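You operate a simulated robot arm through the tools that you are given. There is no shell and no other tool.

You run a simulated two-armed robot. Do the job below in one go: nothing can be reset, and whatever is moved stays where it is left.

## Task
Home the open printer, then set its two wheels by the pale blue card.
Fine: switch on, dial to HOME, green key once, wait till homed; switch off at the end; the card ends in its holder.
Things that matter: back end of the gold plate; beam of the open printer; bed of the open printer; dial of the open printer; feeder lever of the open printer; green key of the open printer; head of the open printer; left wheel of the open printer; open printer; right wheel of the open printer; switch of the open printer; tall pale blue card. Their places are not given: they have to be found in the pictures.

The check looks at the end state, three seconds after you hand in, the way a careful person would. Anything else that was tipped, shoved, dropped, spilled or broken makes it a failure.

## Robot
Two 7-joint arms with two-finger parallel grippers on one trunk that stands fixed in place. Base frame: the origin is at the foot of the trunk, x ahead of it, y to its left, z up. Units: m, rad, N and s.
The left shoulder is at [0.08, 0.131, 0.947], the right one opposite. With the tool pointing down near the work surface each hand reaches from about 0.38 to 0.84 m from the base axis, measured 20 degrees to its own side. Payload 1.57 kg a hand.
The TCP of each hand is the grasp point between the finger pads, 0.03 m short of the fingertips. In the tool frame z runs along the fingers and y along their closing line. Largest opening 0.11 m; finger width 0.024, thickness 0.012; the body of the gripper, 0.048 by 0.112 m, starts 0.078 m behind the TCP.
Orientation is told as [roll, pitch, yaw] about the base's x, y, z axes, in that order, counted from this pose: with the fingers straight down and closing along the base's y, the tool's x points along the base's -x, its y along +y and its z along -z.

## Interface
- The arms move only by the tool move_arm. It takes "left_targets", "right_targets" or both (then of equal length, played together; a hand with none holds still); each is a list of rows, each a list of 7 numbers: the opening, from 0 (shut) to 1 (fully open), then the shift along the tool's x, y, z in m, then the turn, a rotation vector about the tool's x, y, z in rad. In form: [[hand, dx, dy, dz, ax, ay, az], ...]. A call has 1 to 20 rows; each row shifts and turns the commanded pose from where the row before left it, along the tool's axes as they then stand. Each row takes 0.2 s and may step no farther than 0.05 m and 0.15 rad from the row before; otherwise, or with a gripper value out of range, the whole call is refused. Where a pose cannot be reached the arm comes as near as it can. A force on the tool above 40 N (or 10 N above the force at the start of the call, whichever is more), or a blocked arm, ends the call early, and 0.2 s more pass. Each finger travels about 0.108 m/s and halts on what it meets, pressing with about 39 N; the grip force reading is that of the motor and also rises with nothing between the fingers. The clock runs only during rows and for 0.2 s after the last one: add rows that do not move to give the fingers time. The reply holds the time, the measured pose of the TCP, the force on the tool along the base axes, the opening and the grip force, in the units named above and with some noise, with the torque about the TCP (base axes, N m) and any sound that the robot's microphone picked up.
- Cameras (640 x 400 px; columns grow to the right, rows downward): "scene" is now at [-0.0555, 0.0411, 1.436]; the picture's right is [0.45, -0.89, 0.00], its down [-0.35, -0.18, -0.92] and it looks along [0.82, 0.42, -0.39] (base axes); focal length 214 px, centre (320, 200). "left" rides on the left gripper at [0.07, -0.016, -0.141] in its tool frame; the picture's right is [0.23, 0.97, 0.00], its down [-0.86, 0.20, -0.48] and it looks along [-0.47, 0.11, 0.88] (tool axes); focal length 222 px, centre (320, 200). "right" rides on the right gripper at [0.07, 0.016, -0.141] in its tool frame; the picture's right is [-0.23, 0.97, 0.00], its down [-0.86, -0.20, -0.48] and it looks along [-0.47, -0.11, 0.88] (tool axes); focal length 222 px, centre (320, 200).
- get_image(camera): a new picture of that camera. No time passes.
- pan_tilt(pan, tilt): turns the head with the scene camera to pan (to the left, within 1.902 rad either way) and tilt (down, from -0.506 to 1.204), counted from straight ahead of the robot. It gives what a move gives.
- locate(camera, pixels): there is no depth. For up to 12 entries [column, row, z] of the newest picture of that camera ("zoom" is the newest enlarged one), the place [x, y] in the base frame at which the ray of that pixel passes the height z, good to about 0.002 m. No time passes.
- enlarge(camera, box): a new picture of the part [left, top, right, bottom] of that camera's present view, enlarged. No time passes.
- hand_in(): hands the job in; it is judged then, once.

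Open the grippers and draw the arms clear of the work before you hand the job in, unless the task says otherwise.

The tools are called after "Request:" by a JSON object that holds its "op" and its "data". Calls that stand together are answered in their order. move_arm: Moves the arms, as the interface text tells. Its arguments: {"type":"object","properties":{"left_targets":{"type":"array"},"right_targets":{"type":"array"}},"required":[]} The other tools are called the same way: pan_tilt (pan, tilt) turns the head that bears the scene camera; get_image (camera) takes a picture; locate (camera, pixels) gives the place at which the rays of pixels pass given heights; enlarge (camera, box) takes an enlarged picture of a part of a camera's view; hand_in () hands the job in.

At the start:

```text
time: 0.0
left_position: [0.3195, 0.3996, 1.3102]
left_ee_rot: [-0.001, 0.0, 0.001]
left_force: [-0.3, 0.8, 0.4]
left_wrist_torque: [-0.01, 0.02, -0.01]
left_opening: 0.1101
left_grasp_force: 0.1
right_position: [0.51, -0.0378, 1.25]
right_ee_rot: [0.0, 0.0, 0.0]
right_force: [-0.3, -0.5, -0.5]
right_wrist_torque: [-0.01, 0.02, 0.0]
right_opening: 0.1099
right_grasp_force: 0.1
head pan, tilt: [0.471, 0.401]
```

scene: 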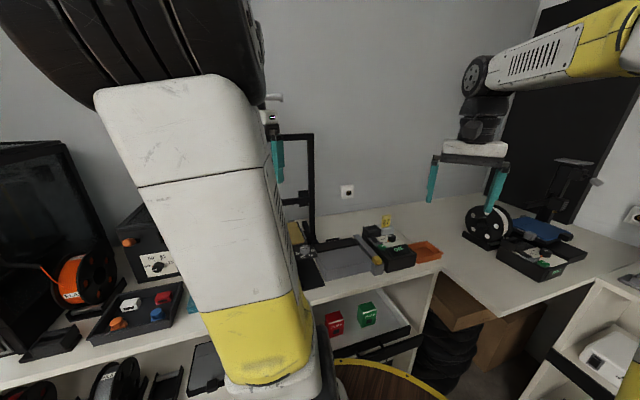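
right: 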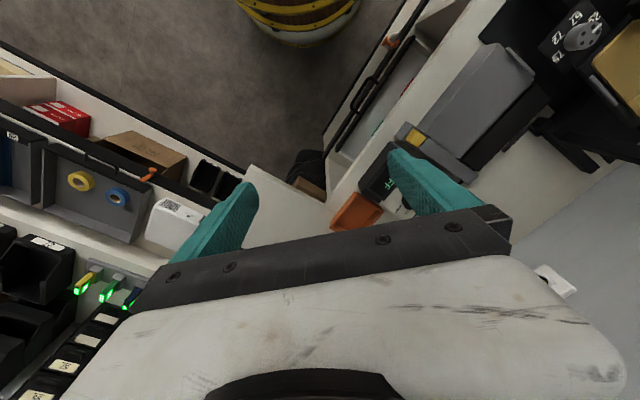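
left: 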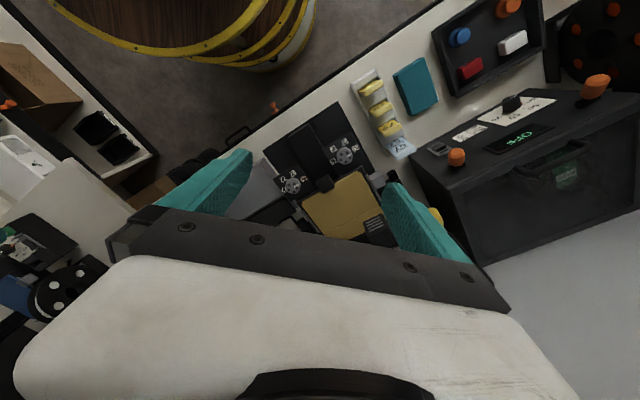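

The scene view has the left arm blocking the work; the left camera shows an open printer with two wheels near (292,186) and (345,156) and a pale blue thing near (400,150). I enlarge parts of these views to understand the layout.

Request:
{"op": "enlarge", "data": {"camera": "left", "box": [230, 60, 450, 260]}}

Request:
{"op": "enlarge", "data": {"camera": "scene", "box": [260, 100, 460, 300]}}

Request:
{"op": "enlarge", "data": {"camera": "right", "box": [320, 0, 640, 240]}}

```text
2.00 times, centred on (340, 160) of left
```

zoom: 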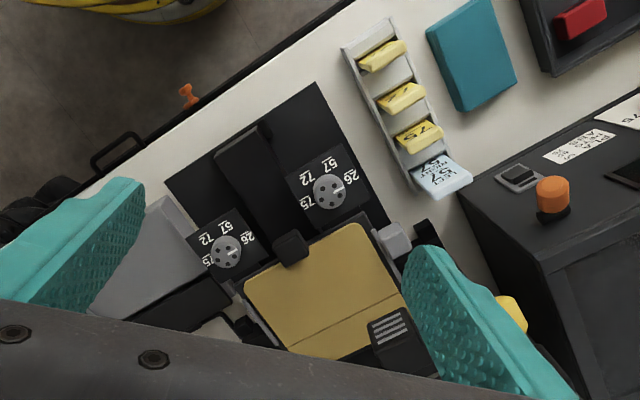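

```text
2.00 times, centred on (360, 200) of scene
```

zoom: 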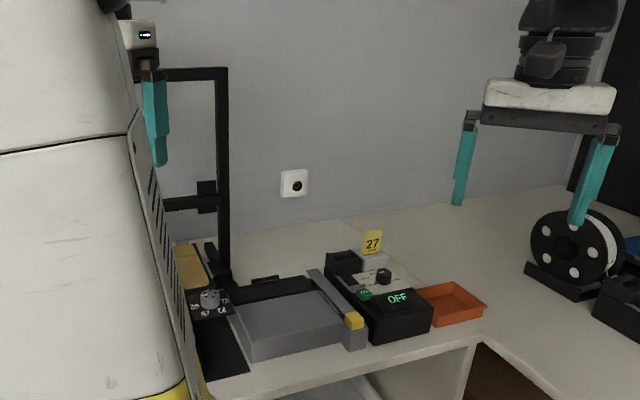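

```text
1.67 times, centred on (480, 120) of right
```

zoom: 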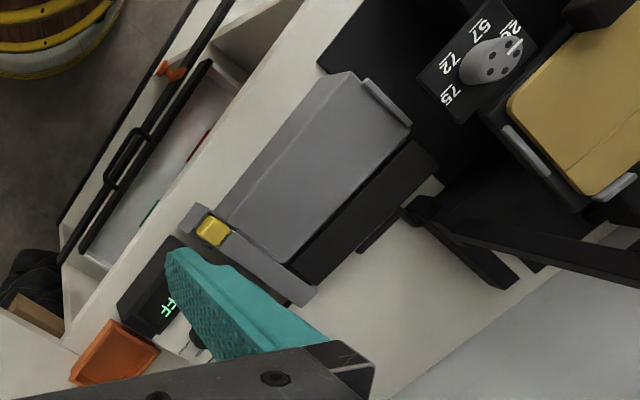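

The printer's control box (showing OFF) is around scene (385,250); the left arm blocks the rest. I turn the head to look elsewhere before moving anything.

Request:
{"op": "pan_tilt", "data": {"pan": 0.9, "tilt": 0.6}}

Request:
{"op": "get_image", "data": {"camera": "scene"}}

```text
time: 0.9
left_position: [0.3181, 0.401, 1.3106]
left_ee_rot: [0.001, 0.001, 0.0]
left_force: [0.5, -0.1, 0.7]
left_wrist_torque: [0.01, 0.02, 0.01]
left_opening: 0.1099
left_grasp_force: 0.0
right_position: [0.5101, -0.0368, 1.2497]
right_ee_rot: [-0.001, 0.0, 0.001]
right_force: [0.4, -0.5, -1.0]
right_wrist_torque: [0.0, -0.02, -0.01]
right_opening: 0.1099
right_grasp_force: 0.1
head pan, tilt: [0.901, 0.6]
```

```text
taken
```

scene: 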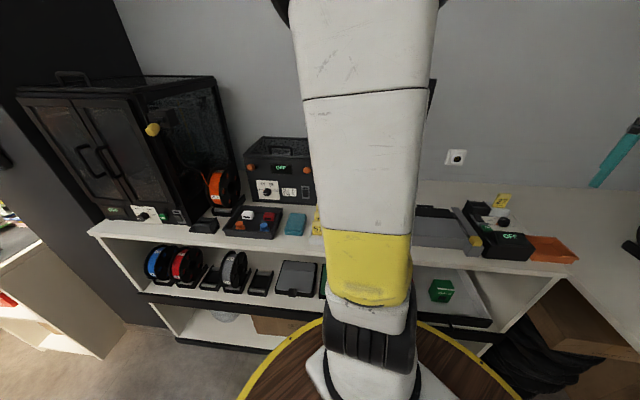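

The left forearm blocks the middle. I triangulate the OFF display of the control box (scene (510,237), right (389,184)) to find the counter height.

Request:
{"op": "locate", "data": {"camera": "scene", "pixels": [[510, 237, 0.7], [510, 237, 0.8], [510, 237, 0.9], [510, 237, 1.0], [503, 222, 0.8], [503, 222, 0.9], [503, 222, 1.0]]}}

Request:
{"op": "locate", "data": {"camera": "right", "pixels": [[389, 184, 0.7], [389, 184, 0.8], [389, 184, 0.9], [389, 184, 1.0]]}}

Request:
{"op": "locate", "data": {"camera": "left", "pixels": [[292, 186, 0.8], [292, 186, 0.9], [345, 156, 0.8], [345, 156, 0.9], [400, 150, 0.8], [400, 150, 0.9], [387, 150, 0.8], [340, 205, 0.9]]}}

```text
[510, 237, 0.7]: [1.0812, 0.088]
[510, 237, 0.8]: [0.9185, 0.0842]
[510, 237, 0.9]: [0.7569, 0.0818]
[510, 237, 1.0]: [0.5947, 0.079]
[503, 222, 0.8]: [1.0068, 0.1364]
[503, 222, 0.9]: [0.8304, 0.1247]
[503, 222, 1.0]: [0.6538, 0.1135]
```

```text
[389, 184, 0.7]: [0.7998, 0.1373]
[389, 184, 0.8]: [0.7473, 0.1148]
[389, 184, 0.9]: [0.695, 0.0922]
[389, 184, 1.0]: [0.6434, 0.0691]
```

```text
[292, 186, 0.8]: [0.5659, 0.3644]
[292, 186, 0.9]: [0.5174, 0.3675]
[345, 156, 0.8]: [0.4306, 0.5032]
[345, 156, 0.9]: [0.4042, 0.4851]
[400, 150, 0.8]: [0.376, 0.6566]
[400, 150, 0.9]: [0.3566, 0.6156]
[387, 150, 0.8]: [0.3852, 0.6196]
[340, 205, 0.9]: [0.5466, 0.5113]
```

The display sits at about (0.67, 0.08, 0.95), so the counter top is near z≈0.9. I enlarge the left camera on the wheels and the card rack.

Request:
{"op": "enlarge", "data": {"camera": "left", "box": [265, 125, 385, 205]}}

Request:
{"op": "enlarge", "data": {"camera": "left", "box": [345, 60, 425, 165]}}

Request:
{"op": "enlarge", "data": {"camera": "scene", "box": [400, 180, 600, 280]}}

```text
5.00 times, centred on (325, 165) of left
```

zoom: 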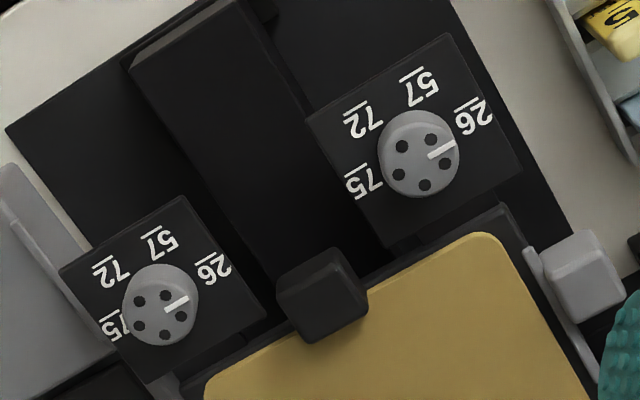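

```text
3.81 times, centred on (385, 112) of left
```

zoom: 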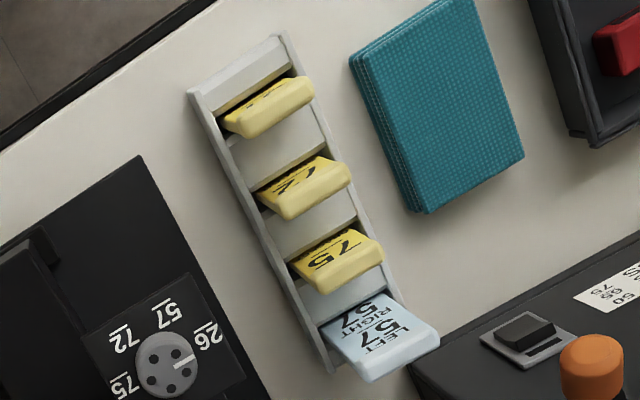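

```text
3.20 times, centred on (500, 230) of scene
```

zoom: 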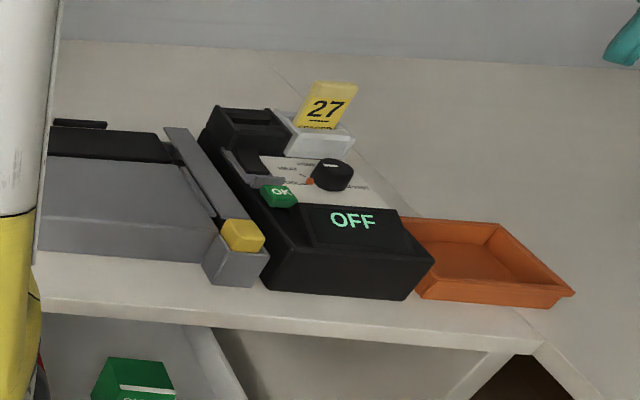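

The pale blue card in the rack at left (400,150) seems to carry "LEFT 57 / RIGHT 57". I enlarge it more to read it.

Request:
{"op": "enlarge", "data": {"camera": "left", "box": [375, 125, 423, 165]}}

Request:
{"op": "enlarge", "data": {"camera": "scene", "box": [290, 200, 330, 240]}}

```text
10.00 times, centred on (399, 145) of left
```

zoom: 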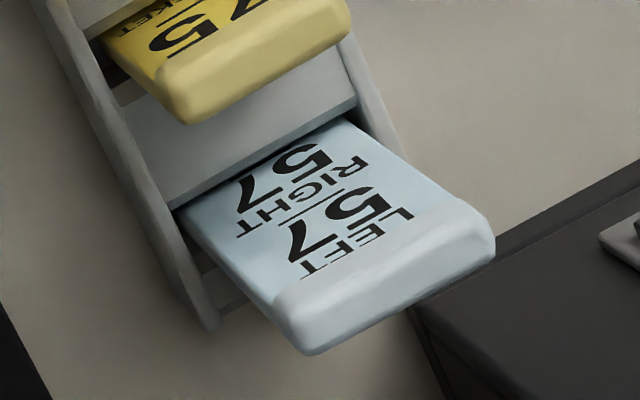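

```text
10.00 times, centred on (310, 220) of scene
```

zoom: 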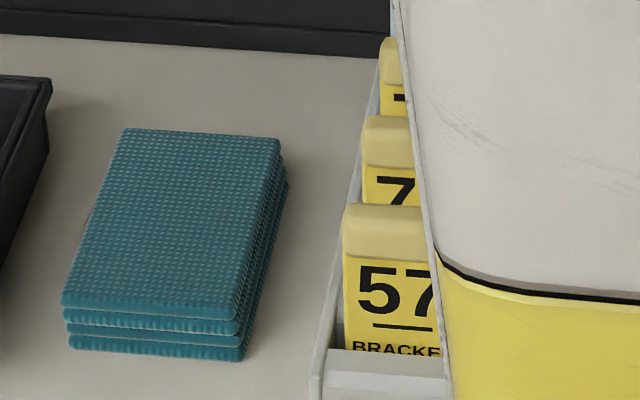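

The card's visible text reads LEFT 57, RIGHT 57, but I want an unobstructed upright view. I locate a few counter points to know what lies around before moving the left arm aside.

Request:
{"op": "locate", "data": {"camera": "scene", "pixels": [[90, 235, 0.9], [575, 262, 0.9], [110, 220, 0.92], [210, 205, 0.9], [300, 235, 0.9], [250, 190, 0.95], [15, 95, 1.3], [240, 200, 0.9]]}}

Request:
{"op": "pan_tilt", "data": {"pan": 1.5, "tilt": 0.5}}

Request:
{"op": "get_image", "data": {"camera": "scene"}}

```text
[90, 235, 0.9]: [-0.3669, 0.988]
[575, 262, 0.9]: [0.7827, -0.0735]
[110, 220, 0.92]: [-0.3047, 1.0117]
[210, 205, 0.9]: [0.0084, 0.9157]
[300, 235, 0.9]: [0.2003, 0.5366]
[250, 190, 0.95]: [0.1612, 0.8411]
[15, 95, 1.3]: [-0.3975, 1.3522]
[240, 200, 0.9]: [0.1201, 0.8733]
```

```text
time: 1.9
left_position: [0.3194, 0.4002, 1.3103]
left_ee_rot: [0.0, 0.001, 0.001]
left_force: [0.3, 0.6, -0.3]
left_wrist_torque: [-0.02, -0.01, 0.02]
left_opening: 0.1101
left_grasp_force: 0.0
right_position: [0.5093, -0.0366, 1.2496]
right_ee_rot: [0.001, 0.0, 0.0]
right_force: [-0.2, -0.4, 0.4]
right_wrist_torque: [0.03, 0.02, 0.0]
right_opening: 0.1099
right_grasp_force: 0.2
head pan, tilt: [1.499, 0.499]
```

```text
taken
```

scene: 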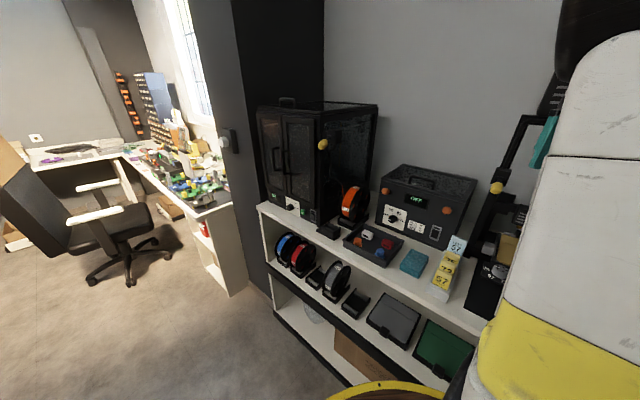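

Panning left shows the card rack upright at scene (447,265) with the pale blue card at its back (457,245). I zoom on it and on the printer's side.

Request:
{"op": "enlarge", "data": {"camera": "scene", "box": [420, 225, 484, 305]}}

Request:
{"op": "enlarge", "data": {"camera": "scene", "box": [460, 100, 580, 320]}}

```text
5.00 times, centred on (452, 265) of scene
```

zoom: 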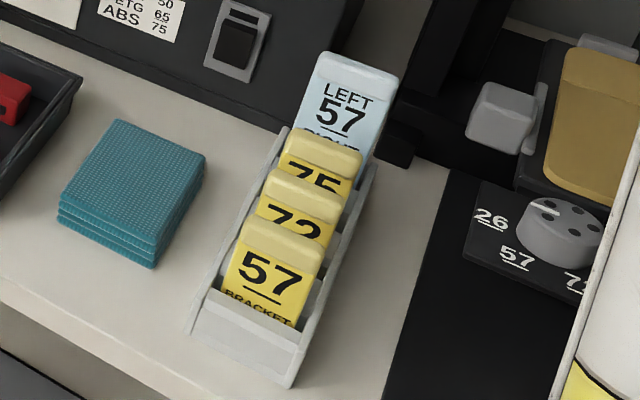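

```text
1.82 times, centred on (520, 210) of scene
```

zoom: 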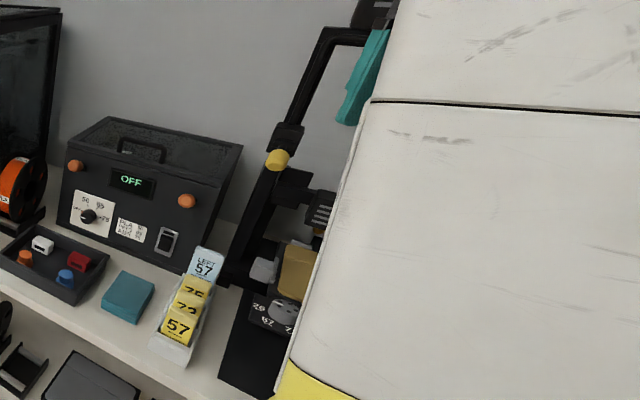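

The front view confirms LEFT 57, with the RIGHT value hidden behind the yellow 75 card. I zoom the left camera tighter on the RIGHT row.

Request:
{"op": "enlarge", "data": {"camera": "left", "box": [388, 134, 410, 154]}}

Request:
{"op": "pan_tilt", "data": {"pan": 1.35, "tilt": 0.8}}

Request:
{"op": "get_image", "data": {"camera": "scene"}}

```text
16.00 times, centred on (399, 144) of left
```

zoom: 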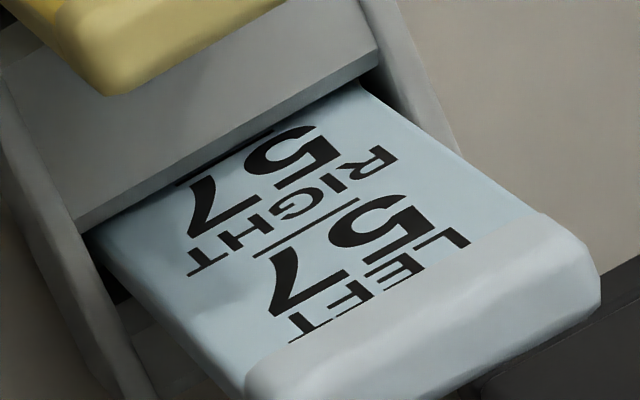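

```text
time: 2.7
left_position: [0.3202, 0.4001, 1.3095]
left_ee_rot: [0.0, 0.0, 0.0]
left_force: [0.1, -0.1, 0.2]
left_wrist_torque: [-0.02, 0.01, 0.02]
left_opening: 0.1099
left_grasp_force: 0.0
right_position: [0.5101, -0.0372, 1.2492]
right_ee_rot: [0.001, 0.001, -0.001]
right_force: [0.8, 0.2, 1.0]
right_wrist_torque: [0.02, -0.01, 0.01]
right_opening: 0.11
right_grasp_force: 0.1
head pan, tilt: [1.349, 0.799]
```

```text
taken
```

scene: 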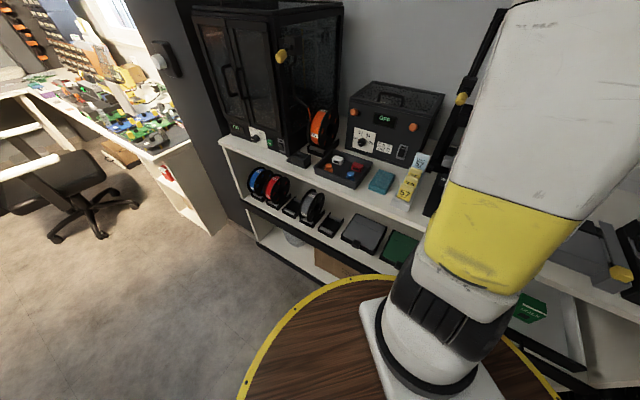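

The 16× zoom reads RIGHT 57 with underline, so both wheels go to 57 and the card need not be moved. Now I move the left hand toward +y and back so that the scene camera can see the printer.

Request:
{"op": "move_arm", "data": {"left_targets": [[1, 0.02, 0.035, 0, 0, 0, 0], [1, 0.02, 0.035, 0, 0, 0, 0], [1, 0.02, 0.035, 0, 0, 0, 0], [1, 0.02, 0.035, 0, 0, 0, 0], [1, 0.02, 0.035, 0, 0, 0, 0], [1, 0.02, 0.035, 0, 0, 0, 0]]}}

Request:
{"op": "pan_tilt", "data": {"pan": 0.7, "tilt": 0.6}}

Request:
{"op": "get_image", "data": {"camera": "scene"}}

```text
time: 4.1
left_position: [0.1983, 0.6114, 1.3125]
left_ee_rot: [-0.001, 0.0, 0.0]
left_force: [-0.7, 0.0, 0.0]
left_wrist_torque: [0.06, -0.01, 0.01]
left_opening: 0.1098
left_grasp_force: 0.0
right_position: [0.5104, -0.0373, 1.2495]
right_ee_rot: [0.0, 0.0, 0.001]
right_force: [-1.1, 0.3, 0.2]
right_wrist_torque: [0.03, 0.02, 0.01]
right_opening: 0.11
right_grasp_force: 0.0
head pan, tilt: [1.349, 0.799]
```

```text
time: 5.1
left_position: [0.1986, 0.6111, 1.3128]
left_ee_rot: [0.001, 0.001, 0.0]
left_force: [0.2, -0.1, 0.3]
left_wrist_torque: [0.04, 0.02, 0.0]
left_opening: 0.1101
left_grasp_force: 0.1
right_position: [0.5097, -0.0367, 1.2502]
right_ee_rot: [-0.001, 0.0, 0.0]
right_force: [0.2, 0.2, 0.7]
right_wrist_torque: [0.0, -0.01, 0.01]
right_opening: 0.1102
right_grasp_force: 0.0
head pan, tilt: [0.7, 0.6]
```

```text
taken
```

scene: 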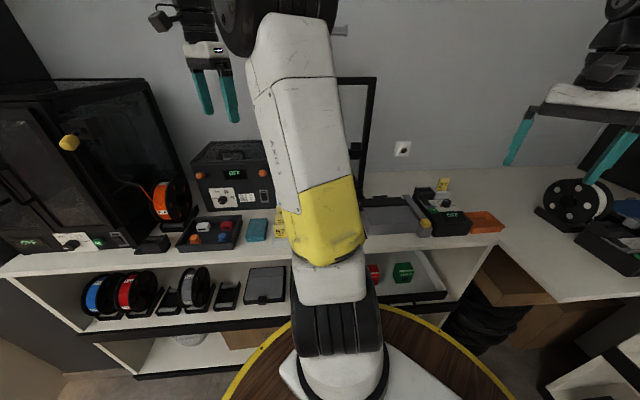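

The upper arm still hides the printer at (330,180). I move the left hand further back along -x.

Request:
{"op": "move_arm", "data": {"left_targets": [[1, 0.045, 0, 0, 0, 0, 0], [1, 0.045, 0, 0, 0, 0, 0], [1, 0.045, 0, 0, 0, 0, 0], [1, 0.045, 0, 0, 0, 0, 0], [1, 0.045, 0, 0, 0, 0, 0]]}}

Request:
{"op": "get_image", "data": {"camera": "scene"}}

```text
time: 6.3
left_position: [-0.0228, 0.6118, 1.3086]
left_ee_rot: [0.0, 0.0, -0.001]
left_force: [0.5, 0.3, 0.4]
left_wrist_torque: [-0.01, 0.05, 0.01]
left_opening: 0.11
left_grasp_force: 0.0
right_position: [0.5105, -0.036, 1.25]
right_ee_rot: [0.001, -0.001, -0.001]
right_force: [0.4, 0.0, -0.3]
right_wrist_torque: [0.03, 0.02, 0.02]
right_opening: 0.1099
right_grasp_force: 0.1
head pan, tilt: [0.7, 0.6]
```

```text
taken
```

scene: 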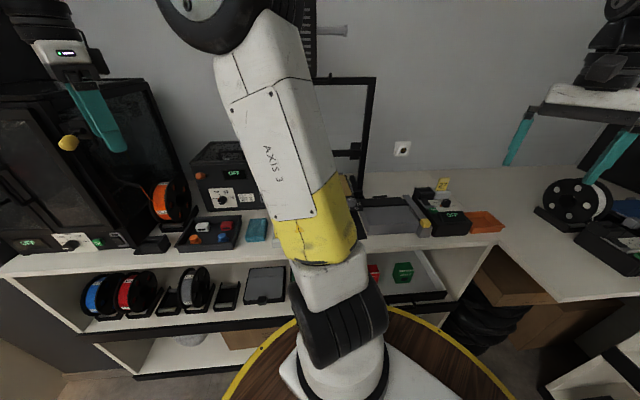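

The upper arm leans left a bit more but still hides the printer. I move the left hand further back and slightly lower.

Request:
{"op": "move_arm", "data": {"left_targets": [[1, 0.04, 0, 0.02, 0, 0, 0], [1, 0.04, 0, 0.02, 0, 0, 0], [1, 0.04, 0, 0.02, 0, 0, 0], [1, 0.04, 0, 0.02, 0, 0, 0], [1, 0.04, 0, 0.02, 0, 0, 0]]}}

Request:
{"op": "get_image", "data": {"camera": "scene"}}

```text
time: 7.5
left_position: [-0.2256, 0.6128, 1.2052]
left_ee_rot: [0.003, -0.001, -0.002]
left_force: [1.7, -0.1, 0.2]
left_wrist_torque: [-0.04, -0.01, 0.04]
left_opening: 0.1099
left_grasp_force: 0.0
right_position: [0.5113, -0.0373, 1.25]
right_ee_rot: [0.001, 0.0, 0.001]
right_force: [1.3, 0.1, -0.1]
right_wrist_torque: [0.03, 0.0, 0.0]
right_opening: 0.11
right_grasp_force: 0.0
head pan, tilt: [0.7, 0.6]
```

```text
taken
```

scene: 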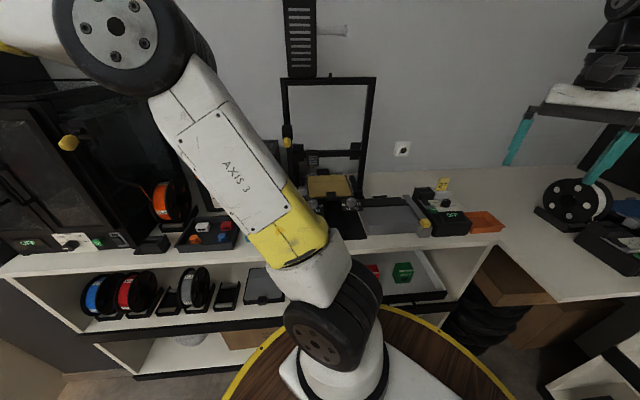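

Now the printer is visible around (330,160). I enlarge its parts.

Request:
{"op": "enlarge", "data": {"camera": "scene", "box": [270, 70, 400, 250]}}

Request:
{"op": "enlarge", "data": {"camera": "scene", "box": [290, 165, 400, 245]}}

Request:
{"op": "enlarge", "data": {"camera": "scene", "box": [395, 170, 475, 245]}}

```text
2.22 times, centred on (335, 160) of scene
```

zoom: 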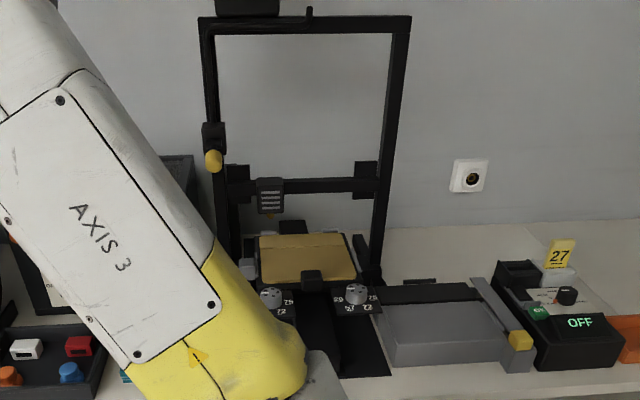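

```text
5.00 times, centred on (345, 205) of scene
```

zoom: 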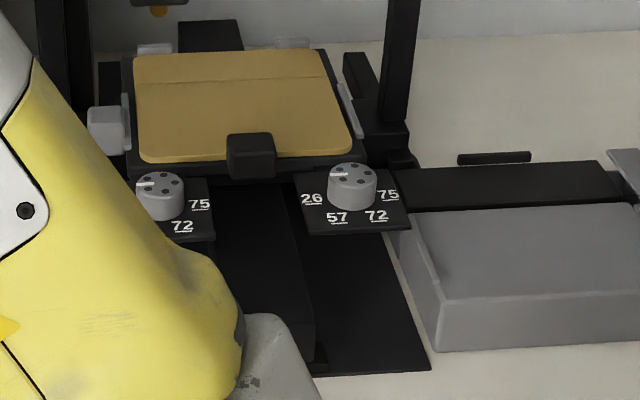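

```text
5.33 times, centred on (435, 208) of scene
```

zoom: 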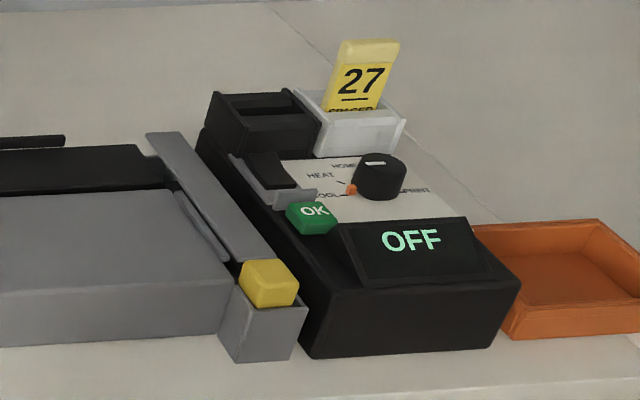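

The control box has a rocker switch, OK key, dial (HOME/HEAT/COOL/PRINT) and display. I triangulate the right wheel top (scene (351,199)), gold-plate corners, dial, key and switch at a few heights.

Request:
{"op": "locate", "data": {"camera": "scene", "pixels": [[351.4, 199.4, 0.9], [351.4, 199.4, 0.95], [351.4, 199.4, 1.0], [313, 201, 0.95], [446.2, 201.5, 0.95], [446.2, 201.5, 1.0], [433.5, 210.6, 0.95], [426.3, 200.5, 0.95], [437.5, 238, 0.9], [448.5, 215.5, 0.95]]}}

Request:
{"op": "get_image", "data": {"camera": "right"}}

```text
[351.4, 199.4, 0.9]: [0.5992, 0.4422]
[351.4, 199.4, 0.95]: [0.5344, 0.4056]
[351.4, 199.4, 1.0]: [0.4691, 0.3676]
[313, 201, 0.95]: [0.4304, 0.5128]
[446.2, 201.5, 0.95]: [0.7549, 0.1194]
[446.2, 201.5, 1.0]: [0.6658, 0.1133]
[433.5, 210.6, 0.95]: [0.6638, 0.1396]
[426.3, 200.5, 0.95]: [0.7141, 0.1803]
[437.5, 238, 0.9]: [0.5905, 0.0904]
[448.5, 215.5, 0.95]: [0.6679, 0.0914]
```

```text
taken
```

right: 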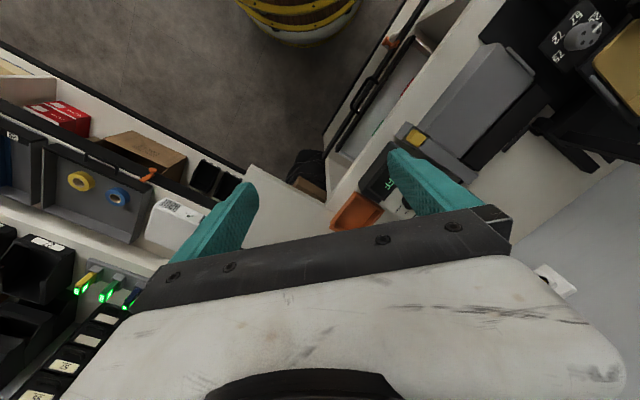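

Triangulation puts the right wheel top near (0.47,0.37,1.0). I bring the right hand over the control box, turning it by 0.75 rad to face the counter, for a close look.

Request:
{"op": "move_arm", "data": {"right_targets": [[1, -0.0173, 0.031, 0.03, 0, 0, 0], [1, -0.0173, 0.031, 0.03, 0, 0, 0], [1, -0.0173, 0.031, 0.03, 0, 0, 0], [1, 0, 0, 0, 0, 0, -0.15], [1, 0, 0, 0, 0, 0, -0.15], [1, 0, 0, 0, 0, 0, -0.15], [1, 0, 0, 0, 0, 0, -0.15], [1, 0, 0, 0, 0, 0, -0.15]]}}

Request:
{"op": "get_image", "data": {"camera": "right"}}

```text
time: 9.3
left_position: [-0.2259, 0.6122, 1.2047]
left_ee_rot: [0.0, 0.0, -0.001]
left_force: [0.5, -0.1, -0.5]
left_wrist_torque: [-0.05, -0.03, -0.03]
left_opening: 0.1102
left_grasp_force: 0.1
right_position: [0.5632, 0.0575, 1.1603]
right_ee_rot: [0.001, 0.0, 0.751]
right_force: [0.4, 0.3, 0.5]
right_wrist_torque: [0.03, 0.01, -0.02]
right_opening: 0.11
right_grasp_force: 0.2
head pan, tilt: [0.7, 0.6]
```

```text
taken
```

right: 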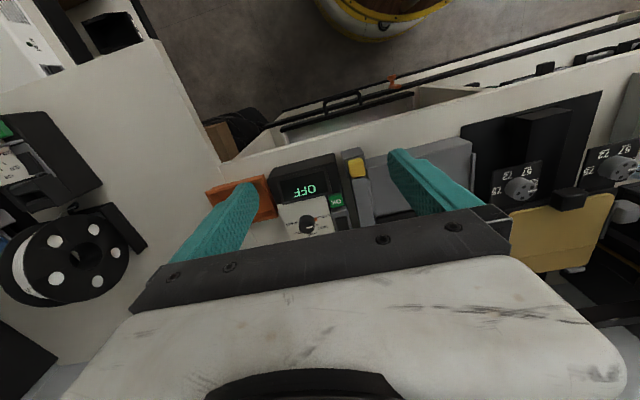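

The right camera now sees the control box upside-down around (310,205) and the printer at right. I zoom on both.

Request:
{"op": "enlarge", "data": {"camera": "right", "box": [262, 148, 366, 243]}}

Request:
{"op": "enlarge", "data": {"camera": "right", "box": [460, 90, 640, 290]}}

Request:
{"op": "enlarge", "data": {"camera": "scene", "box": [410, 185, 470, 240]}}

```text
4.21 times, centred on (314, 196) of right
```

zoom: 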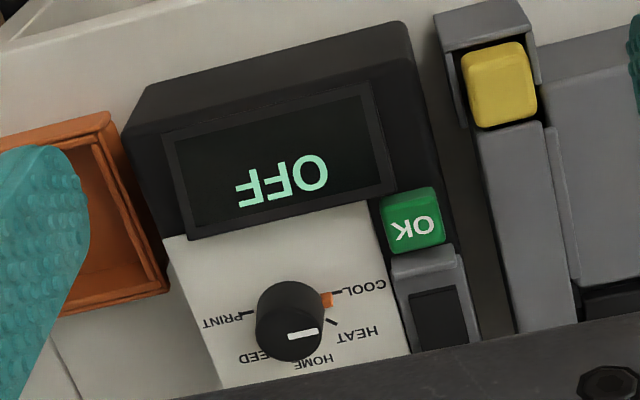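

```text
2.00 times, centred on (550, 190) of right
```

zoom: 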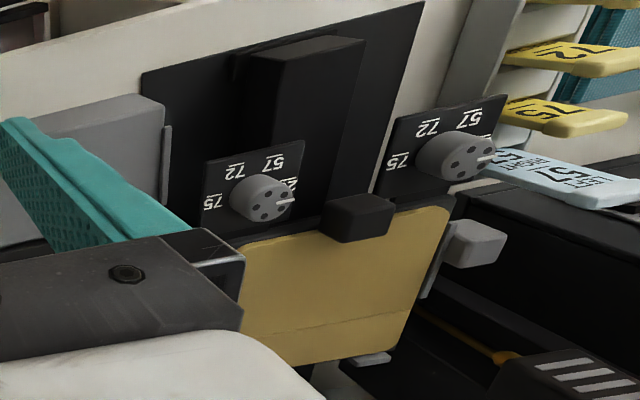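

```text
7.27 times, centred on (440, 212) of scene
```

zoom: 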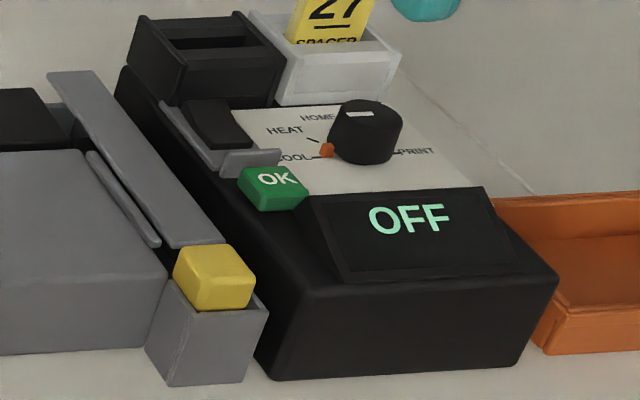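

The dial's white line and orange tip both point at COOL; HEAT, HOME, FEED, PRINT follow clockwise. I triangulate dial, display, key and right wheel between the right and scene cameras.

Request:
{"op": "locate", "data": {"camera": "right", "pixels": [[307.3, 227.6, 0.95], [307.3, 227.6, 1.0], [305, 191.2, 0.95], [305, 191.2, 1.0], [336.6, 200.75, 0.95], [336.6, 200.75, 1.0], [522.5, 185, 0.95], [522.5, 185, 1.0], [613, 167.5, 0.95], [613, 167.5, 1.0]]}}

Request:
{"op": "locate", "data": {"camera": "scene", "pixels": [[446.6, 201, 0.95], [446.6, 201, 1.0], [452.4, 214.5, 0.95], [452.4, 214.5, 1.0], [433.8, 209.9, 0.95], [433.8, 209.9, 1.0], [351.4, 199.4, 0.95], [351.4, 199.4, 1.0]]}}

```text
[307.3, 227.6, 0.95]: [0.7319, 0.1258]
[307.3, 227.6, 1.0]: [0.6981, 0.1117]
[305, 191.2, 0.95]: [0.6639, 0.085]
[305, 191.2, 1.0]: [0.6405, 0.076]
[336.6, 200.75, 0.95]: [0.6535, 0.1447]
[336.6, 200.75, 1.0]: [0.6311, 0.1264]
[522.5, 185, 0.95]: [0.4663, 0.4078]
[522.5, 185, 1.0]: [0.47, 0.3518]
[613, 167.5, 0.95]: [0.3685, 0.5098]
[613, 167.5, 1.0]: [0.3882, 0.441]
```

```text
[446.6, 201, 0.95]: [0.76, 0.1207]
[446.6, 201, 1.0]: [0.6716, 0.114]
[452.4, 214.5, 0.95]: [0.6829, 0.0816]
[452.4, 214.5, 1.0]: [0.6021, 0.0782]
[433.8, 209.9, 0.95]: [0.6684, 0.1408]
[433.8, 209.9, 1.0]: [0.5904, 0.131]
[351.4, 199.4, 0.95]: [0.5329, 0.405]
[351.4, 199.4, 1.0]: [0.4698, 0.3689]
```

Dial top ≈ (0.714,0.118,0.976), OK key ≈ (0.648,0.140,0.963), display ≈ (0.656,0.082,0.967). I move the right hand inward and a bit lower so that switch and dial are seen in the upper half of its picture.

Request:
{"op": "move_arm", "data": {"right_targets": [[1, -0.04, 0.01, 0.01, 0, 0, 0], [1, -0.04, 0.01, 0.01, 0, 0, 0]]}}

Request:
{"op": "get_image", "data": {"camera": "right"}}

Request:
{"op": "enlarge", "data": {"camera": "right", "box": [262, 88, 374, 193]}}

```text
time: 9.9
left_position: [-0.2263, 0.6114, 1.2054]
left_ee_rot: [0.0, 0.0, 0.0]
left_force: [0.6, 0.8, 0.4]
left_wrist_torque: [0.01, -0.04, 0.0]
left_opening: 0.11
left_grasp_force: 0.0
right_position: [0.6068, 0.128, 1.14]
right_ee_rot: [0.0, -0.001, 0.75]
right_force: [-0.5, -0.1, 0.6]
right_wrist_torque: [0.02, -0.04, 0.01]
right_opening: 0.1098
right_grasp_force: 0.0
head pan, tilt: [0.7, 0.6]
```

```text
taken
```

right: 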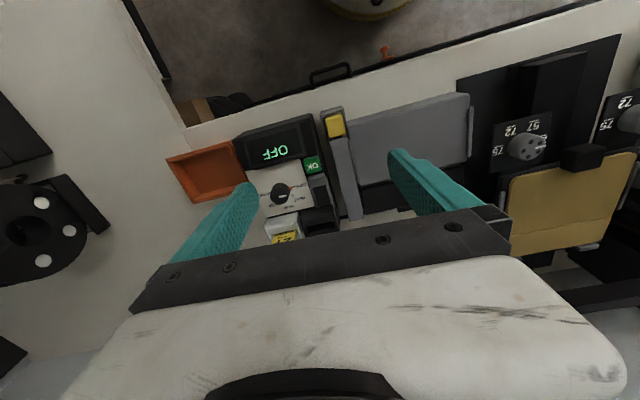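

```text
3.81 times, centred on (318, 140) of right
```

zoom: 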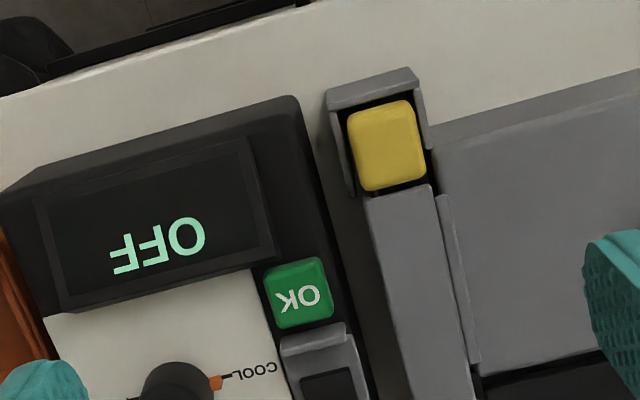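

The box is now at (290,180) with everything visible; I zoom on dial and switch.

Request:
{"op": "enlarge", "data": {"camera": "right", "box": [248, 150, 344, 235]}}

Request:
{"op": "enlarge", "data": {"camera": "right", "box": [296, 165, 344, 215]}}

Request:
{"op": "enlarge", "data": {"camera": "right", "box": [460, 60, 640, 250]}}

```text
4.71 times, centred on (296, 192) of right
```

zoom: 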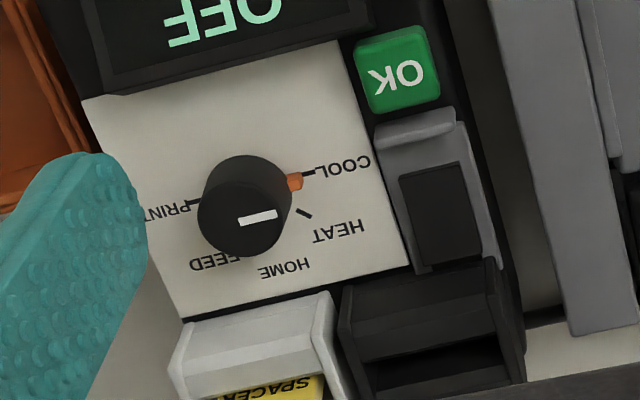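

```text
8.00 times, centred on (320, 190) of right
```

zoom: 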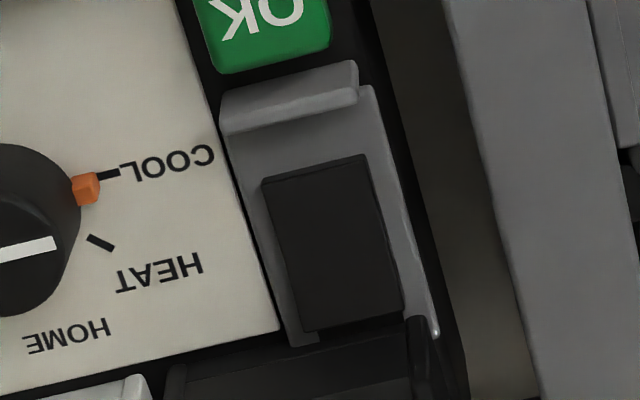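

```text
2.11 times, centred on (550, 155) of right
```

zoom: 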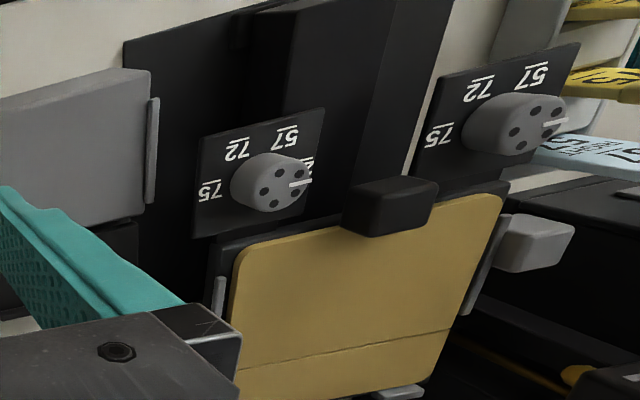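

I zoom the scene camera tighter onto the switch to see how its paddle is tilted.

Request:
{"op": "enlarge", "data": {"camera": "scene", "box": [416, 192, 440, 212]}}

Request:
{"op": "enlarge", "data": {"camera": "scene", "box": [270, 70, 390, 160]}}

```text
16.00 times, centred on (428, 202) of scene
```

zoom: 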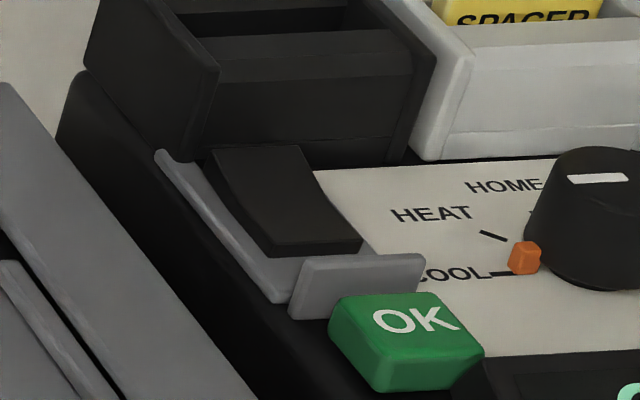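

```text
4.44 times, centred on (330, 115) of scene
```

zoom: 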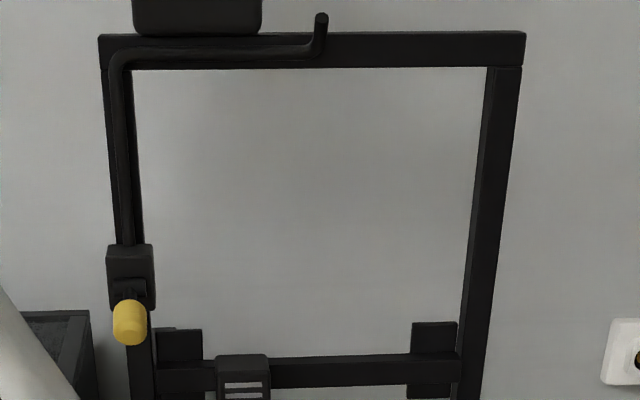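

The switch has a guard wall toward the OK key; I need its exact geometry. I lower the right hand to take a closer picture.

Request:
{"op": "move_arm", "data": {"right_targets": [[1, 0, 0, 0.04, 0, 0, 0], [1, 0, 0, 0.04, 0, 0, 0], [1, 0, 0, 0, 0, 0, 0]]}}

Request:
{"op": "get_image", "data": {"camera": "right"}}

Request:
{"op": "enlarge", "data": {"camera": "right", "box": [240, 90, 380, 220]}}

```text
time: 10.7
left_position: [-0.2261, 0.6124, 1.2049]
left_ee_rot: [0.0, -0.002, 0.001]
left_force: [-0.2, 0.0, 1.0]
left_wrist_torque: [-0.02, -0.03, 0.04]
left_opening: 0.1101
left_grasp_force: 0.1
right_position: [0.6059, 0.1262, 1.0582]
right_ee_rot: [0.0, -0.001, 0.751]
right_force: [-0.1, -0.1, 0.3]
right_wrist_torque: [-0.01, -0.01, 0.01]
right_opening: 0.1098
right_grasp_force: 0.1
head pan, tilt: [0.7, 0.6]
```

```text
taken
```

right: 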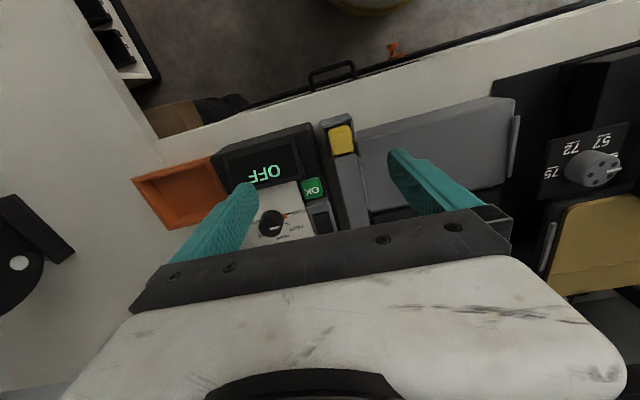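

```text
3.08 times, centred on (310, 155) of right
```

zoom: 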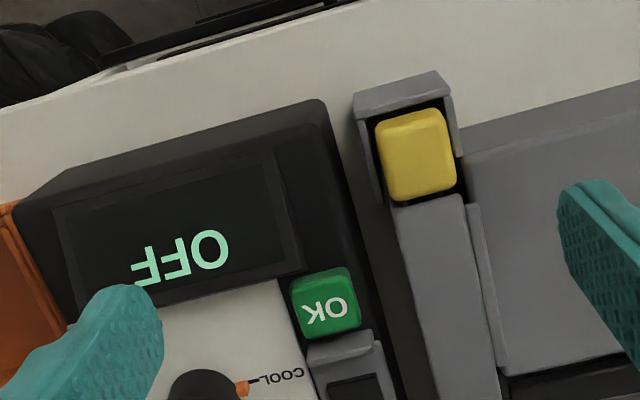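

I zoom on the switch and key from this closer pose and gather stereo points.

Request:
{"op": "enlarge", "data": {"camera": "right", "box": [248, 168, 348, 243]}}

Request:
{"op": "locate", "data": {"camera": "scene", "pixels": [[426.9, 205.7, 0.96], [426.9, 205.7, 0.98], [434.6, 205.6, 0.96], [434.6, 205.6, 0.98], [424.0, 204.8, 0.96], [430.6, 204.6, 0.96], [421.2, 199.2, 0.96], [426.8, 198.9, 0.96], [433.4, 209.9, 0.96], [433.4, 209.9, 0.98]]}}

```text
5.33 times, centred on (298, 206) of right
```

zoom: 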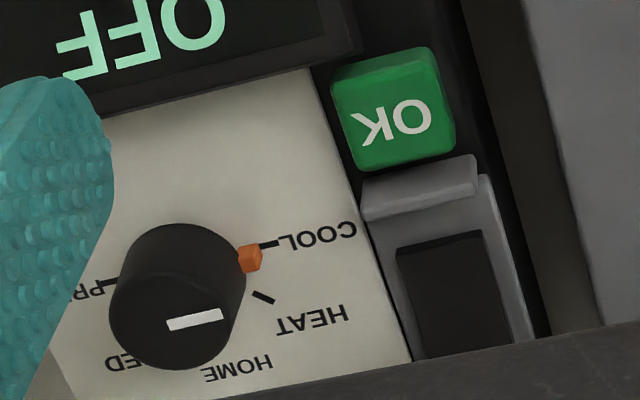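

```text
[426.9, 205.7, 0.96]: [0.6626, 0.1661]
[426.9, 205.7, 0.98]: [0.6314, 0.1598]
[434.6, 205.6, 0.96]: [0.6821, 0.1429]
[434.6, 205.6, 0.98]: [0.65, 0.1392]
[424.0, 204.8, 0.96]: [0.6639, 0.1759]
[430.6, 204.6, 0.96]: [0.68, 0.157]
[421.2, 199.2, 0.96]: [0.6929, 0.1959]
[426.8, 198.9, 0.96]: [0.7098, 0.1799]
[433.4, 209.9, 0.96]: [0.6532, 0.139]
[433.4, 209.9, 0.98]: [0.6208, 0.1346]
```

I take right-camera rays for the same points (key, guard, paddle corners, dial, label ticks).

Request:
{"op": "locate", "data": {"camera": "right", "pixels": [[312.06, 189.1, 0.96], [312.06, 189.1, 0.98], [316.5, 200.0, 0.96], [316.5, 200.0, 0.98], [312.6, 215.3, 0.96], [328, 212.2, 0.96], [326.6, 199.2, 0.96], [306, 204, 0.96], [293.5, 229, 0.97], [293.5, 229, 0.98]]}}

Request:
{"op": "locate", "data": {"camera": "zoom", "pixels": [[395, 110, 0.96], [180, 320, 0.98], [168, 326, 0.98], [224, 315, 0.98], [258, 246, 0.95], [278, 240, 0.95], [255, 293, 0.95], [272, 300, 0.95], [238, 365, 0.95], [105, 283, 0.95], [190, 250, 0.95]]}}

```text
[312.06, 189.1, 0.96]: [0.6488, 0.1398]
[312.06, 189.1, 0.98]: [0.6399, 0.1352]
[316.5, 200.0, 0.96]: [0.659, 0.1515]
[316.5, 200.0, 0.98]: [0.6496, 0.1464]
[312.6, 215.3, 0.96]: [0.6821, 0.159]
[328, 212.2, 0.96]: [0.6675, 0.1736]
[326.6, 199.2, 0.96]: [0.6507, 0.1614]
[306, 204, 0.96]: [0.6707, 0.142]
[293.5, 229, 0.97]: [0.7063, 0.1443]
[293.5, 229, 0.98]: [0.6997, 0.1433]
```

```text
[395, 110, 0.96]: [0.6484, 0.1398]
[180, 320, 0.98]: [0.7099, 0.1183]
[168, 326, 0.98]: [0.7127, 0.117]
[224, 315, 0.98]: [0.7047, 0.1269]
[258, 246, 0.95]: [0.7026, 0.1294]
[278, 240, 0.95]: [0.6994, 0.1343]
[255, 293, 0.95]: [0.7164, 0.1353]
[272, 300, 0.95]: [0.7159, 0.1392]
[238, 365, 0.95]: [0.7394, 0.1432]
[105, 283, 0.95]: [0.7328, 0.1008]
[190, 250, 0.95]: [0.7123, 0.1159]
```

Key top ≈ (0.646,0.139,0.966), guard top z≈0.972, paddle ≈ z 0.960, dial axis ≈ (0.713,0.118) with top z≈0.976. I check the label plate height and the holder's front wall behind the dial with scene rays.

Request:
{"op": "locate", "data": {"camera": "scene", "pixels": [[439.25, 206.6, 0.95], [439.25, 206.6, 0.96], [438.6, 204.2, 0.95], [438.6, 204.2, 0.96], [434.9, 199.5, 0.955], [446.5, 198.9, 0.955], [440.7, 206.1, 0.955], [437.5, 193.5, 0.98]]}}

Request:
{"op": "locate", "data": {"camera": "right", "pixels": [[289.5, 213.9, 0.95], [289.5, 213.9, 0.96], [287.1, 224.1, 0.95], [287.1, 224.1, 0.96], [160, 138, 0.92], [560, 18, 0.92], [222, 140, 0.92], [290, 120, 0.92]]}}

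```text
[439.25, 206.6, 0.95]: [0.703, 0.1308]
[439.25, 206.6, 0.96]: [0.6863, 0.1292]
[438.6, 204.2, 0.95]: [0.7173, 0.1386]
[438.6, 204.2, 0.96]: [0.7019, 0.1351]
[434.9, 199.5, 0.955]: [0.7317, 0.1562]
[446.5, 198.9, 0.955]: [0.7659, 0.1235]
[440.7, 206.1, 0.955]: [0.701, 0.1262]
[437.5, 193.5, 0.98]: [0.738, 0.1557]
```

```text
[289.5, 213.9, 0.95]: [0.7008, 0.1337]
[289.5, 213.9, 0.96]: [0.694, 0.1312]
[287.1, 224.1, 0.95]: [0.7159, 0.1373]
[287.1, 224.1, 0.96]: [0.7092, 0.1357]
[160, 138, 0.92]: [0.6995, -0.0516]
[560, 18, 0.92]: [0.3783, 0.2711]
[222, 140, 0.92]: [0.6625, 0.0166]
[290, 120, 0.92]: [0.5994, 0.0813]
```

The counter runs at exactly 45°, the label plate is at z≈0.951, and HOME is 90° clockwise from COOL. I shut the right gripper and bring it above the front end of the switch paddle (0.676, 0.167).

Request:
{"op": "move_arm", "data": {"right_targets": [[0, 0, 0, 0, 0, 0, -0.034], [0, -0.039, -0.0105, 0, 0, 0, 0], [0, -0.039, -0.0105, 0, 0, 0, 0], [0, 0, 0, 0.02, 0, 0, 0], [0, 0, 0, 0, 0, 0, 0]]}}

Request:
{"op": "get_image", "data": {"camera": "right"}}

Request:
{"op": "enlarge", "data": {"camera": "scene", "box": [400, 160, 470, 230]}}

```text
time: 11.9
left_position: [-0.2263, 0.6123, 1.2056]
left_ee_rot: [0.001, -0.001, -0.001]
left_force: [-0.1, -0.1, 0.6]
left_wrist_torque: [0.0, 0.0, -0.01]
left_opening: 0.1101
left_grasp_force: 0.1
right_position: [0.6793, 0.1674, 1.0379]
right_ee_rot: [-0.001, 0.001, 0.784]
right_force: [-0.1, 0.4, -0.8]
right_wrist_torque: [-0.02, 0.01, -0.01]
right_opening: 0.0001
right_grasp_force: 21.3
head pan, tilt: [0.7, 0.6]
```

```text
taken
```

right: 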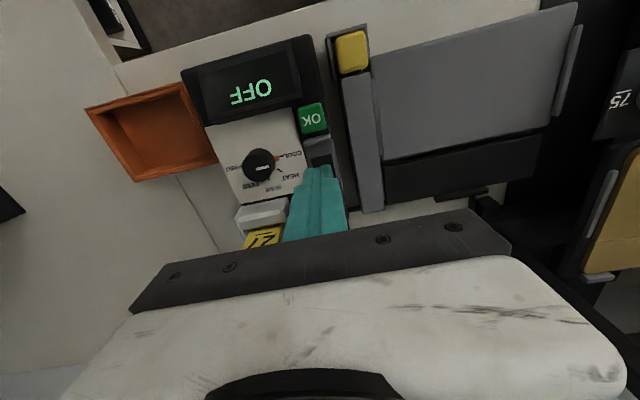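

```text
5.71 times, centred on (435, 195) of scene
```

zoom: 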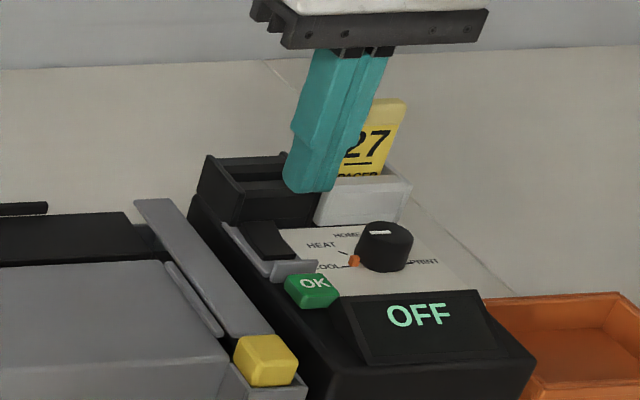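

The closed fingertips hang above the switch (TCP n≈0.599, tip z≈1.008). I lower them close to the paddle and check before pressing.

Request:
{"op": "move_arm", "data": {"right_targets": [[0, 0.001, 0, 0.02, 0, 0, 0], [0, 0.001, 0.001, 0.018, 0, 0, 0], [0, 0, 0, 0, 0, 0, 0]]}}

Request:
{"op": "enlarge", "data": {"camera": "scene", "box": [410, 180, 450, 220]}}

Request:
{"op": "enlarge", "data": {"camera": "right", "box": [270, 100, 370, 220]}}

```text
time: 12.7
left_position: [-0.2262, 0.6119, 1.2049]
left_ee_rot: [-0.001, -0.001, 0.0]
left_force: [0.6, 0.3, -0.3]
left_wrist_torque: [-0.01, -0.03, 0.0]
left_opening: 0.11
left_grasp_force: 0.1
right_position: [0.6765, 0.165, 1.0002]
right_ee_rot: [0.001, 0.002, 0.784]
right_force: [0.2, -0.4, 0.6]
right_wrist_torque: [-0.02, -0.02, 0.02]
right_opening: 0.0001
right_grasp_force: 21.1
head pan, tilt: [0.7, 0.6]
```

```text
10.00 times, centred on (430, 200) of scene
```

zoom: 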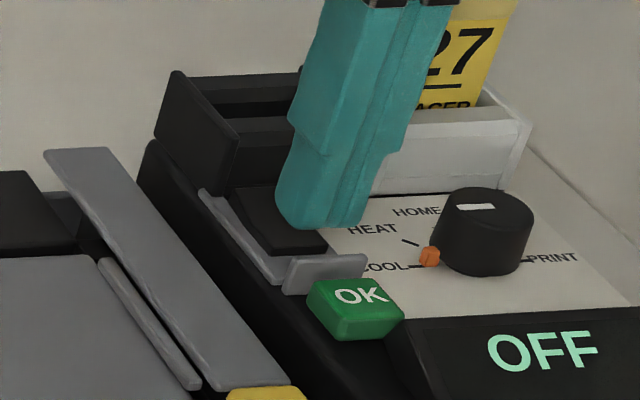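

```text
3.33 times, centred on (320, 160) of right
```

zoom: 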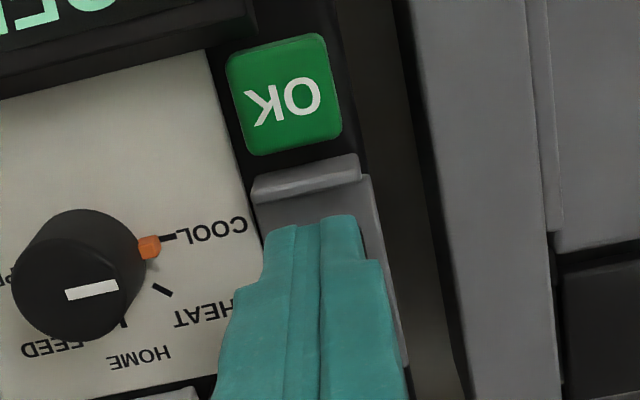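

The fingertips are right over the paddle's front end, clear of the guard. I press down slowly.

Request:
{"op": "move_arm", "data": {"right_targets": [[0, 0, 0, 0.004, 0, 0, 0], [0, 0, 0, 0.003, 0, 0, 0], [0, 0, 0, 0.003, 0, 0, 0], [0, 0, 0, 0.002, 0, 0, 0]]}}

Request:
{"op": "enlarge", "data": {"camera": "scene", "box": [410, 180, 460, 225]}}

```text
time: 13.7
left_position: [-0.2263, 0.6116, 1.2047]
left_ee_rot: [-0.002, 0.0, 0.001]
left_force: [0.4, 0.3, -0.2]
left_wrist_torque: [-0.01, 0.0, 0.02]
left_opening: 0.1099
left_grasp_force: 0.1
right_position: [0.6759, 0.1657, 0.9901]
right_ee_rot: [-0.001, 0.001, 0.783]
right_force: [-2.4, -1.2, 4.6]
right_wrist_torque: [0.01, 0.05, 0.01]
right_opening: 0.0
right_grasp_force: 21.4
head pan, tilt: [0.7, 0.6]
```

```text
8.89 times, centred on (435, 202) of scene
```

zoom: 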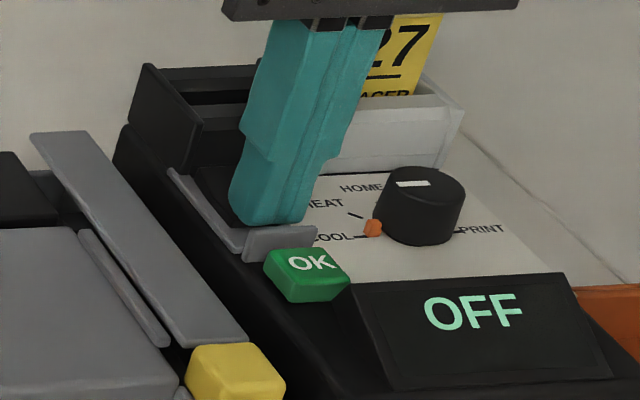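

Contact begins (4.6 N up) and the display still says OFF. I press a few millimetres further.

Request:
{"op": "move_arm", "data": {"right_targets": [[0, 0, 0, 0.002, 0, 0, 0], [0, 0, 0, 0.002, 0, 0, 0], [0, 0, 0, 0.002, 0, 0, 0]]}}

Request:
{"op": "enlarge", "data": {"camera": "scene", "box": [410, 180, 460, 225]}}

```text
time: 14.5
left_position: [-0.227, 0.6125, 1.2047]
left_ee_rot: [0.001, 0.0, -0.001]
left_force: [-0.1, 0.4, 0.0]
left_wrist_torque: [0.01, -0.05, 0.02]
left_opening: 0.11
left_grasp_force: 0.0
right_position: [0.677, 0.1664, 0.9899]
right_ee_rot: [-0.004, -0.012, 0.784]
right_force: [-1.9, -1.0, 5.9]
right_wrist_torque: [0.0, -0.04, -0.04]
right_opening: 0.0004
right_grasp_force: 21.3
head pan, tilt: [0.7, 0.6]
stopped in row 3 (right hand): the force on the tool passed its limit at 43 N (the readings are from after the stop); the commanded pose is now the measured one
```

```text
8.89 times, centred on (435, 202) of scene
```

zoom: 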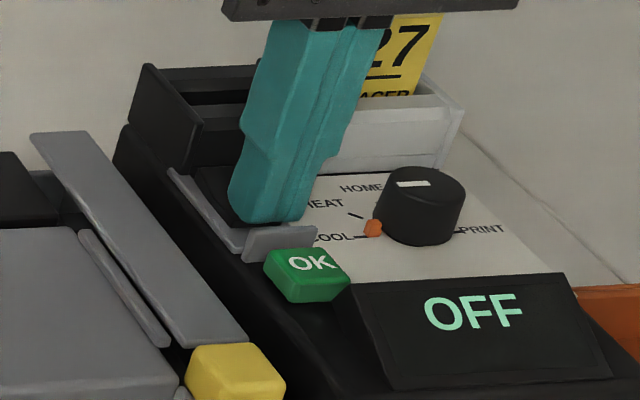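

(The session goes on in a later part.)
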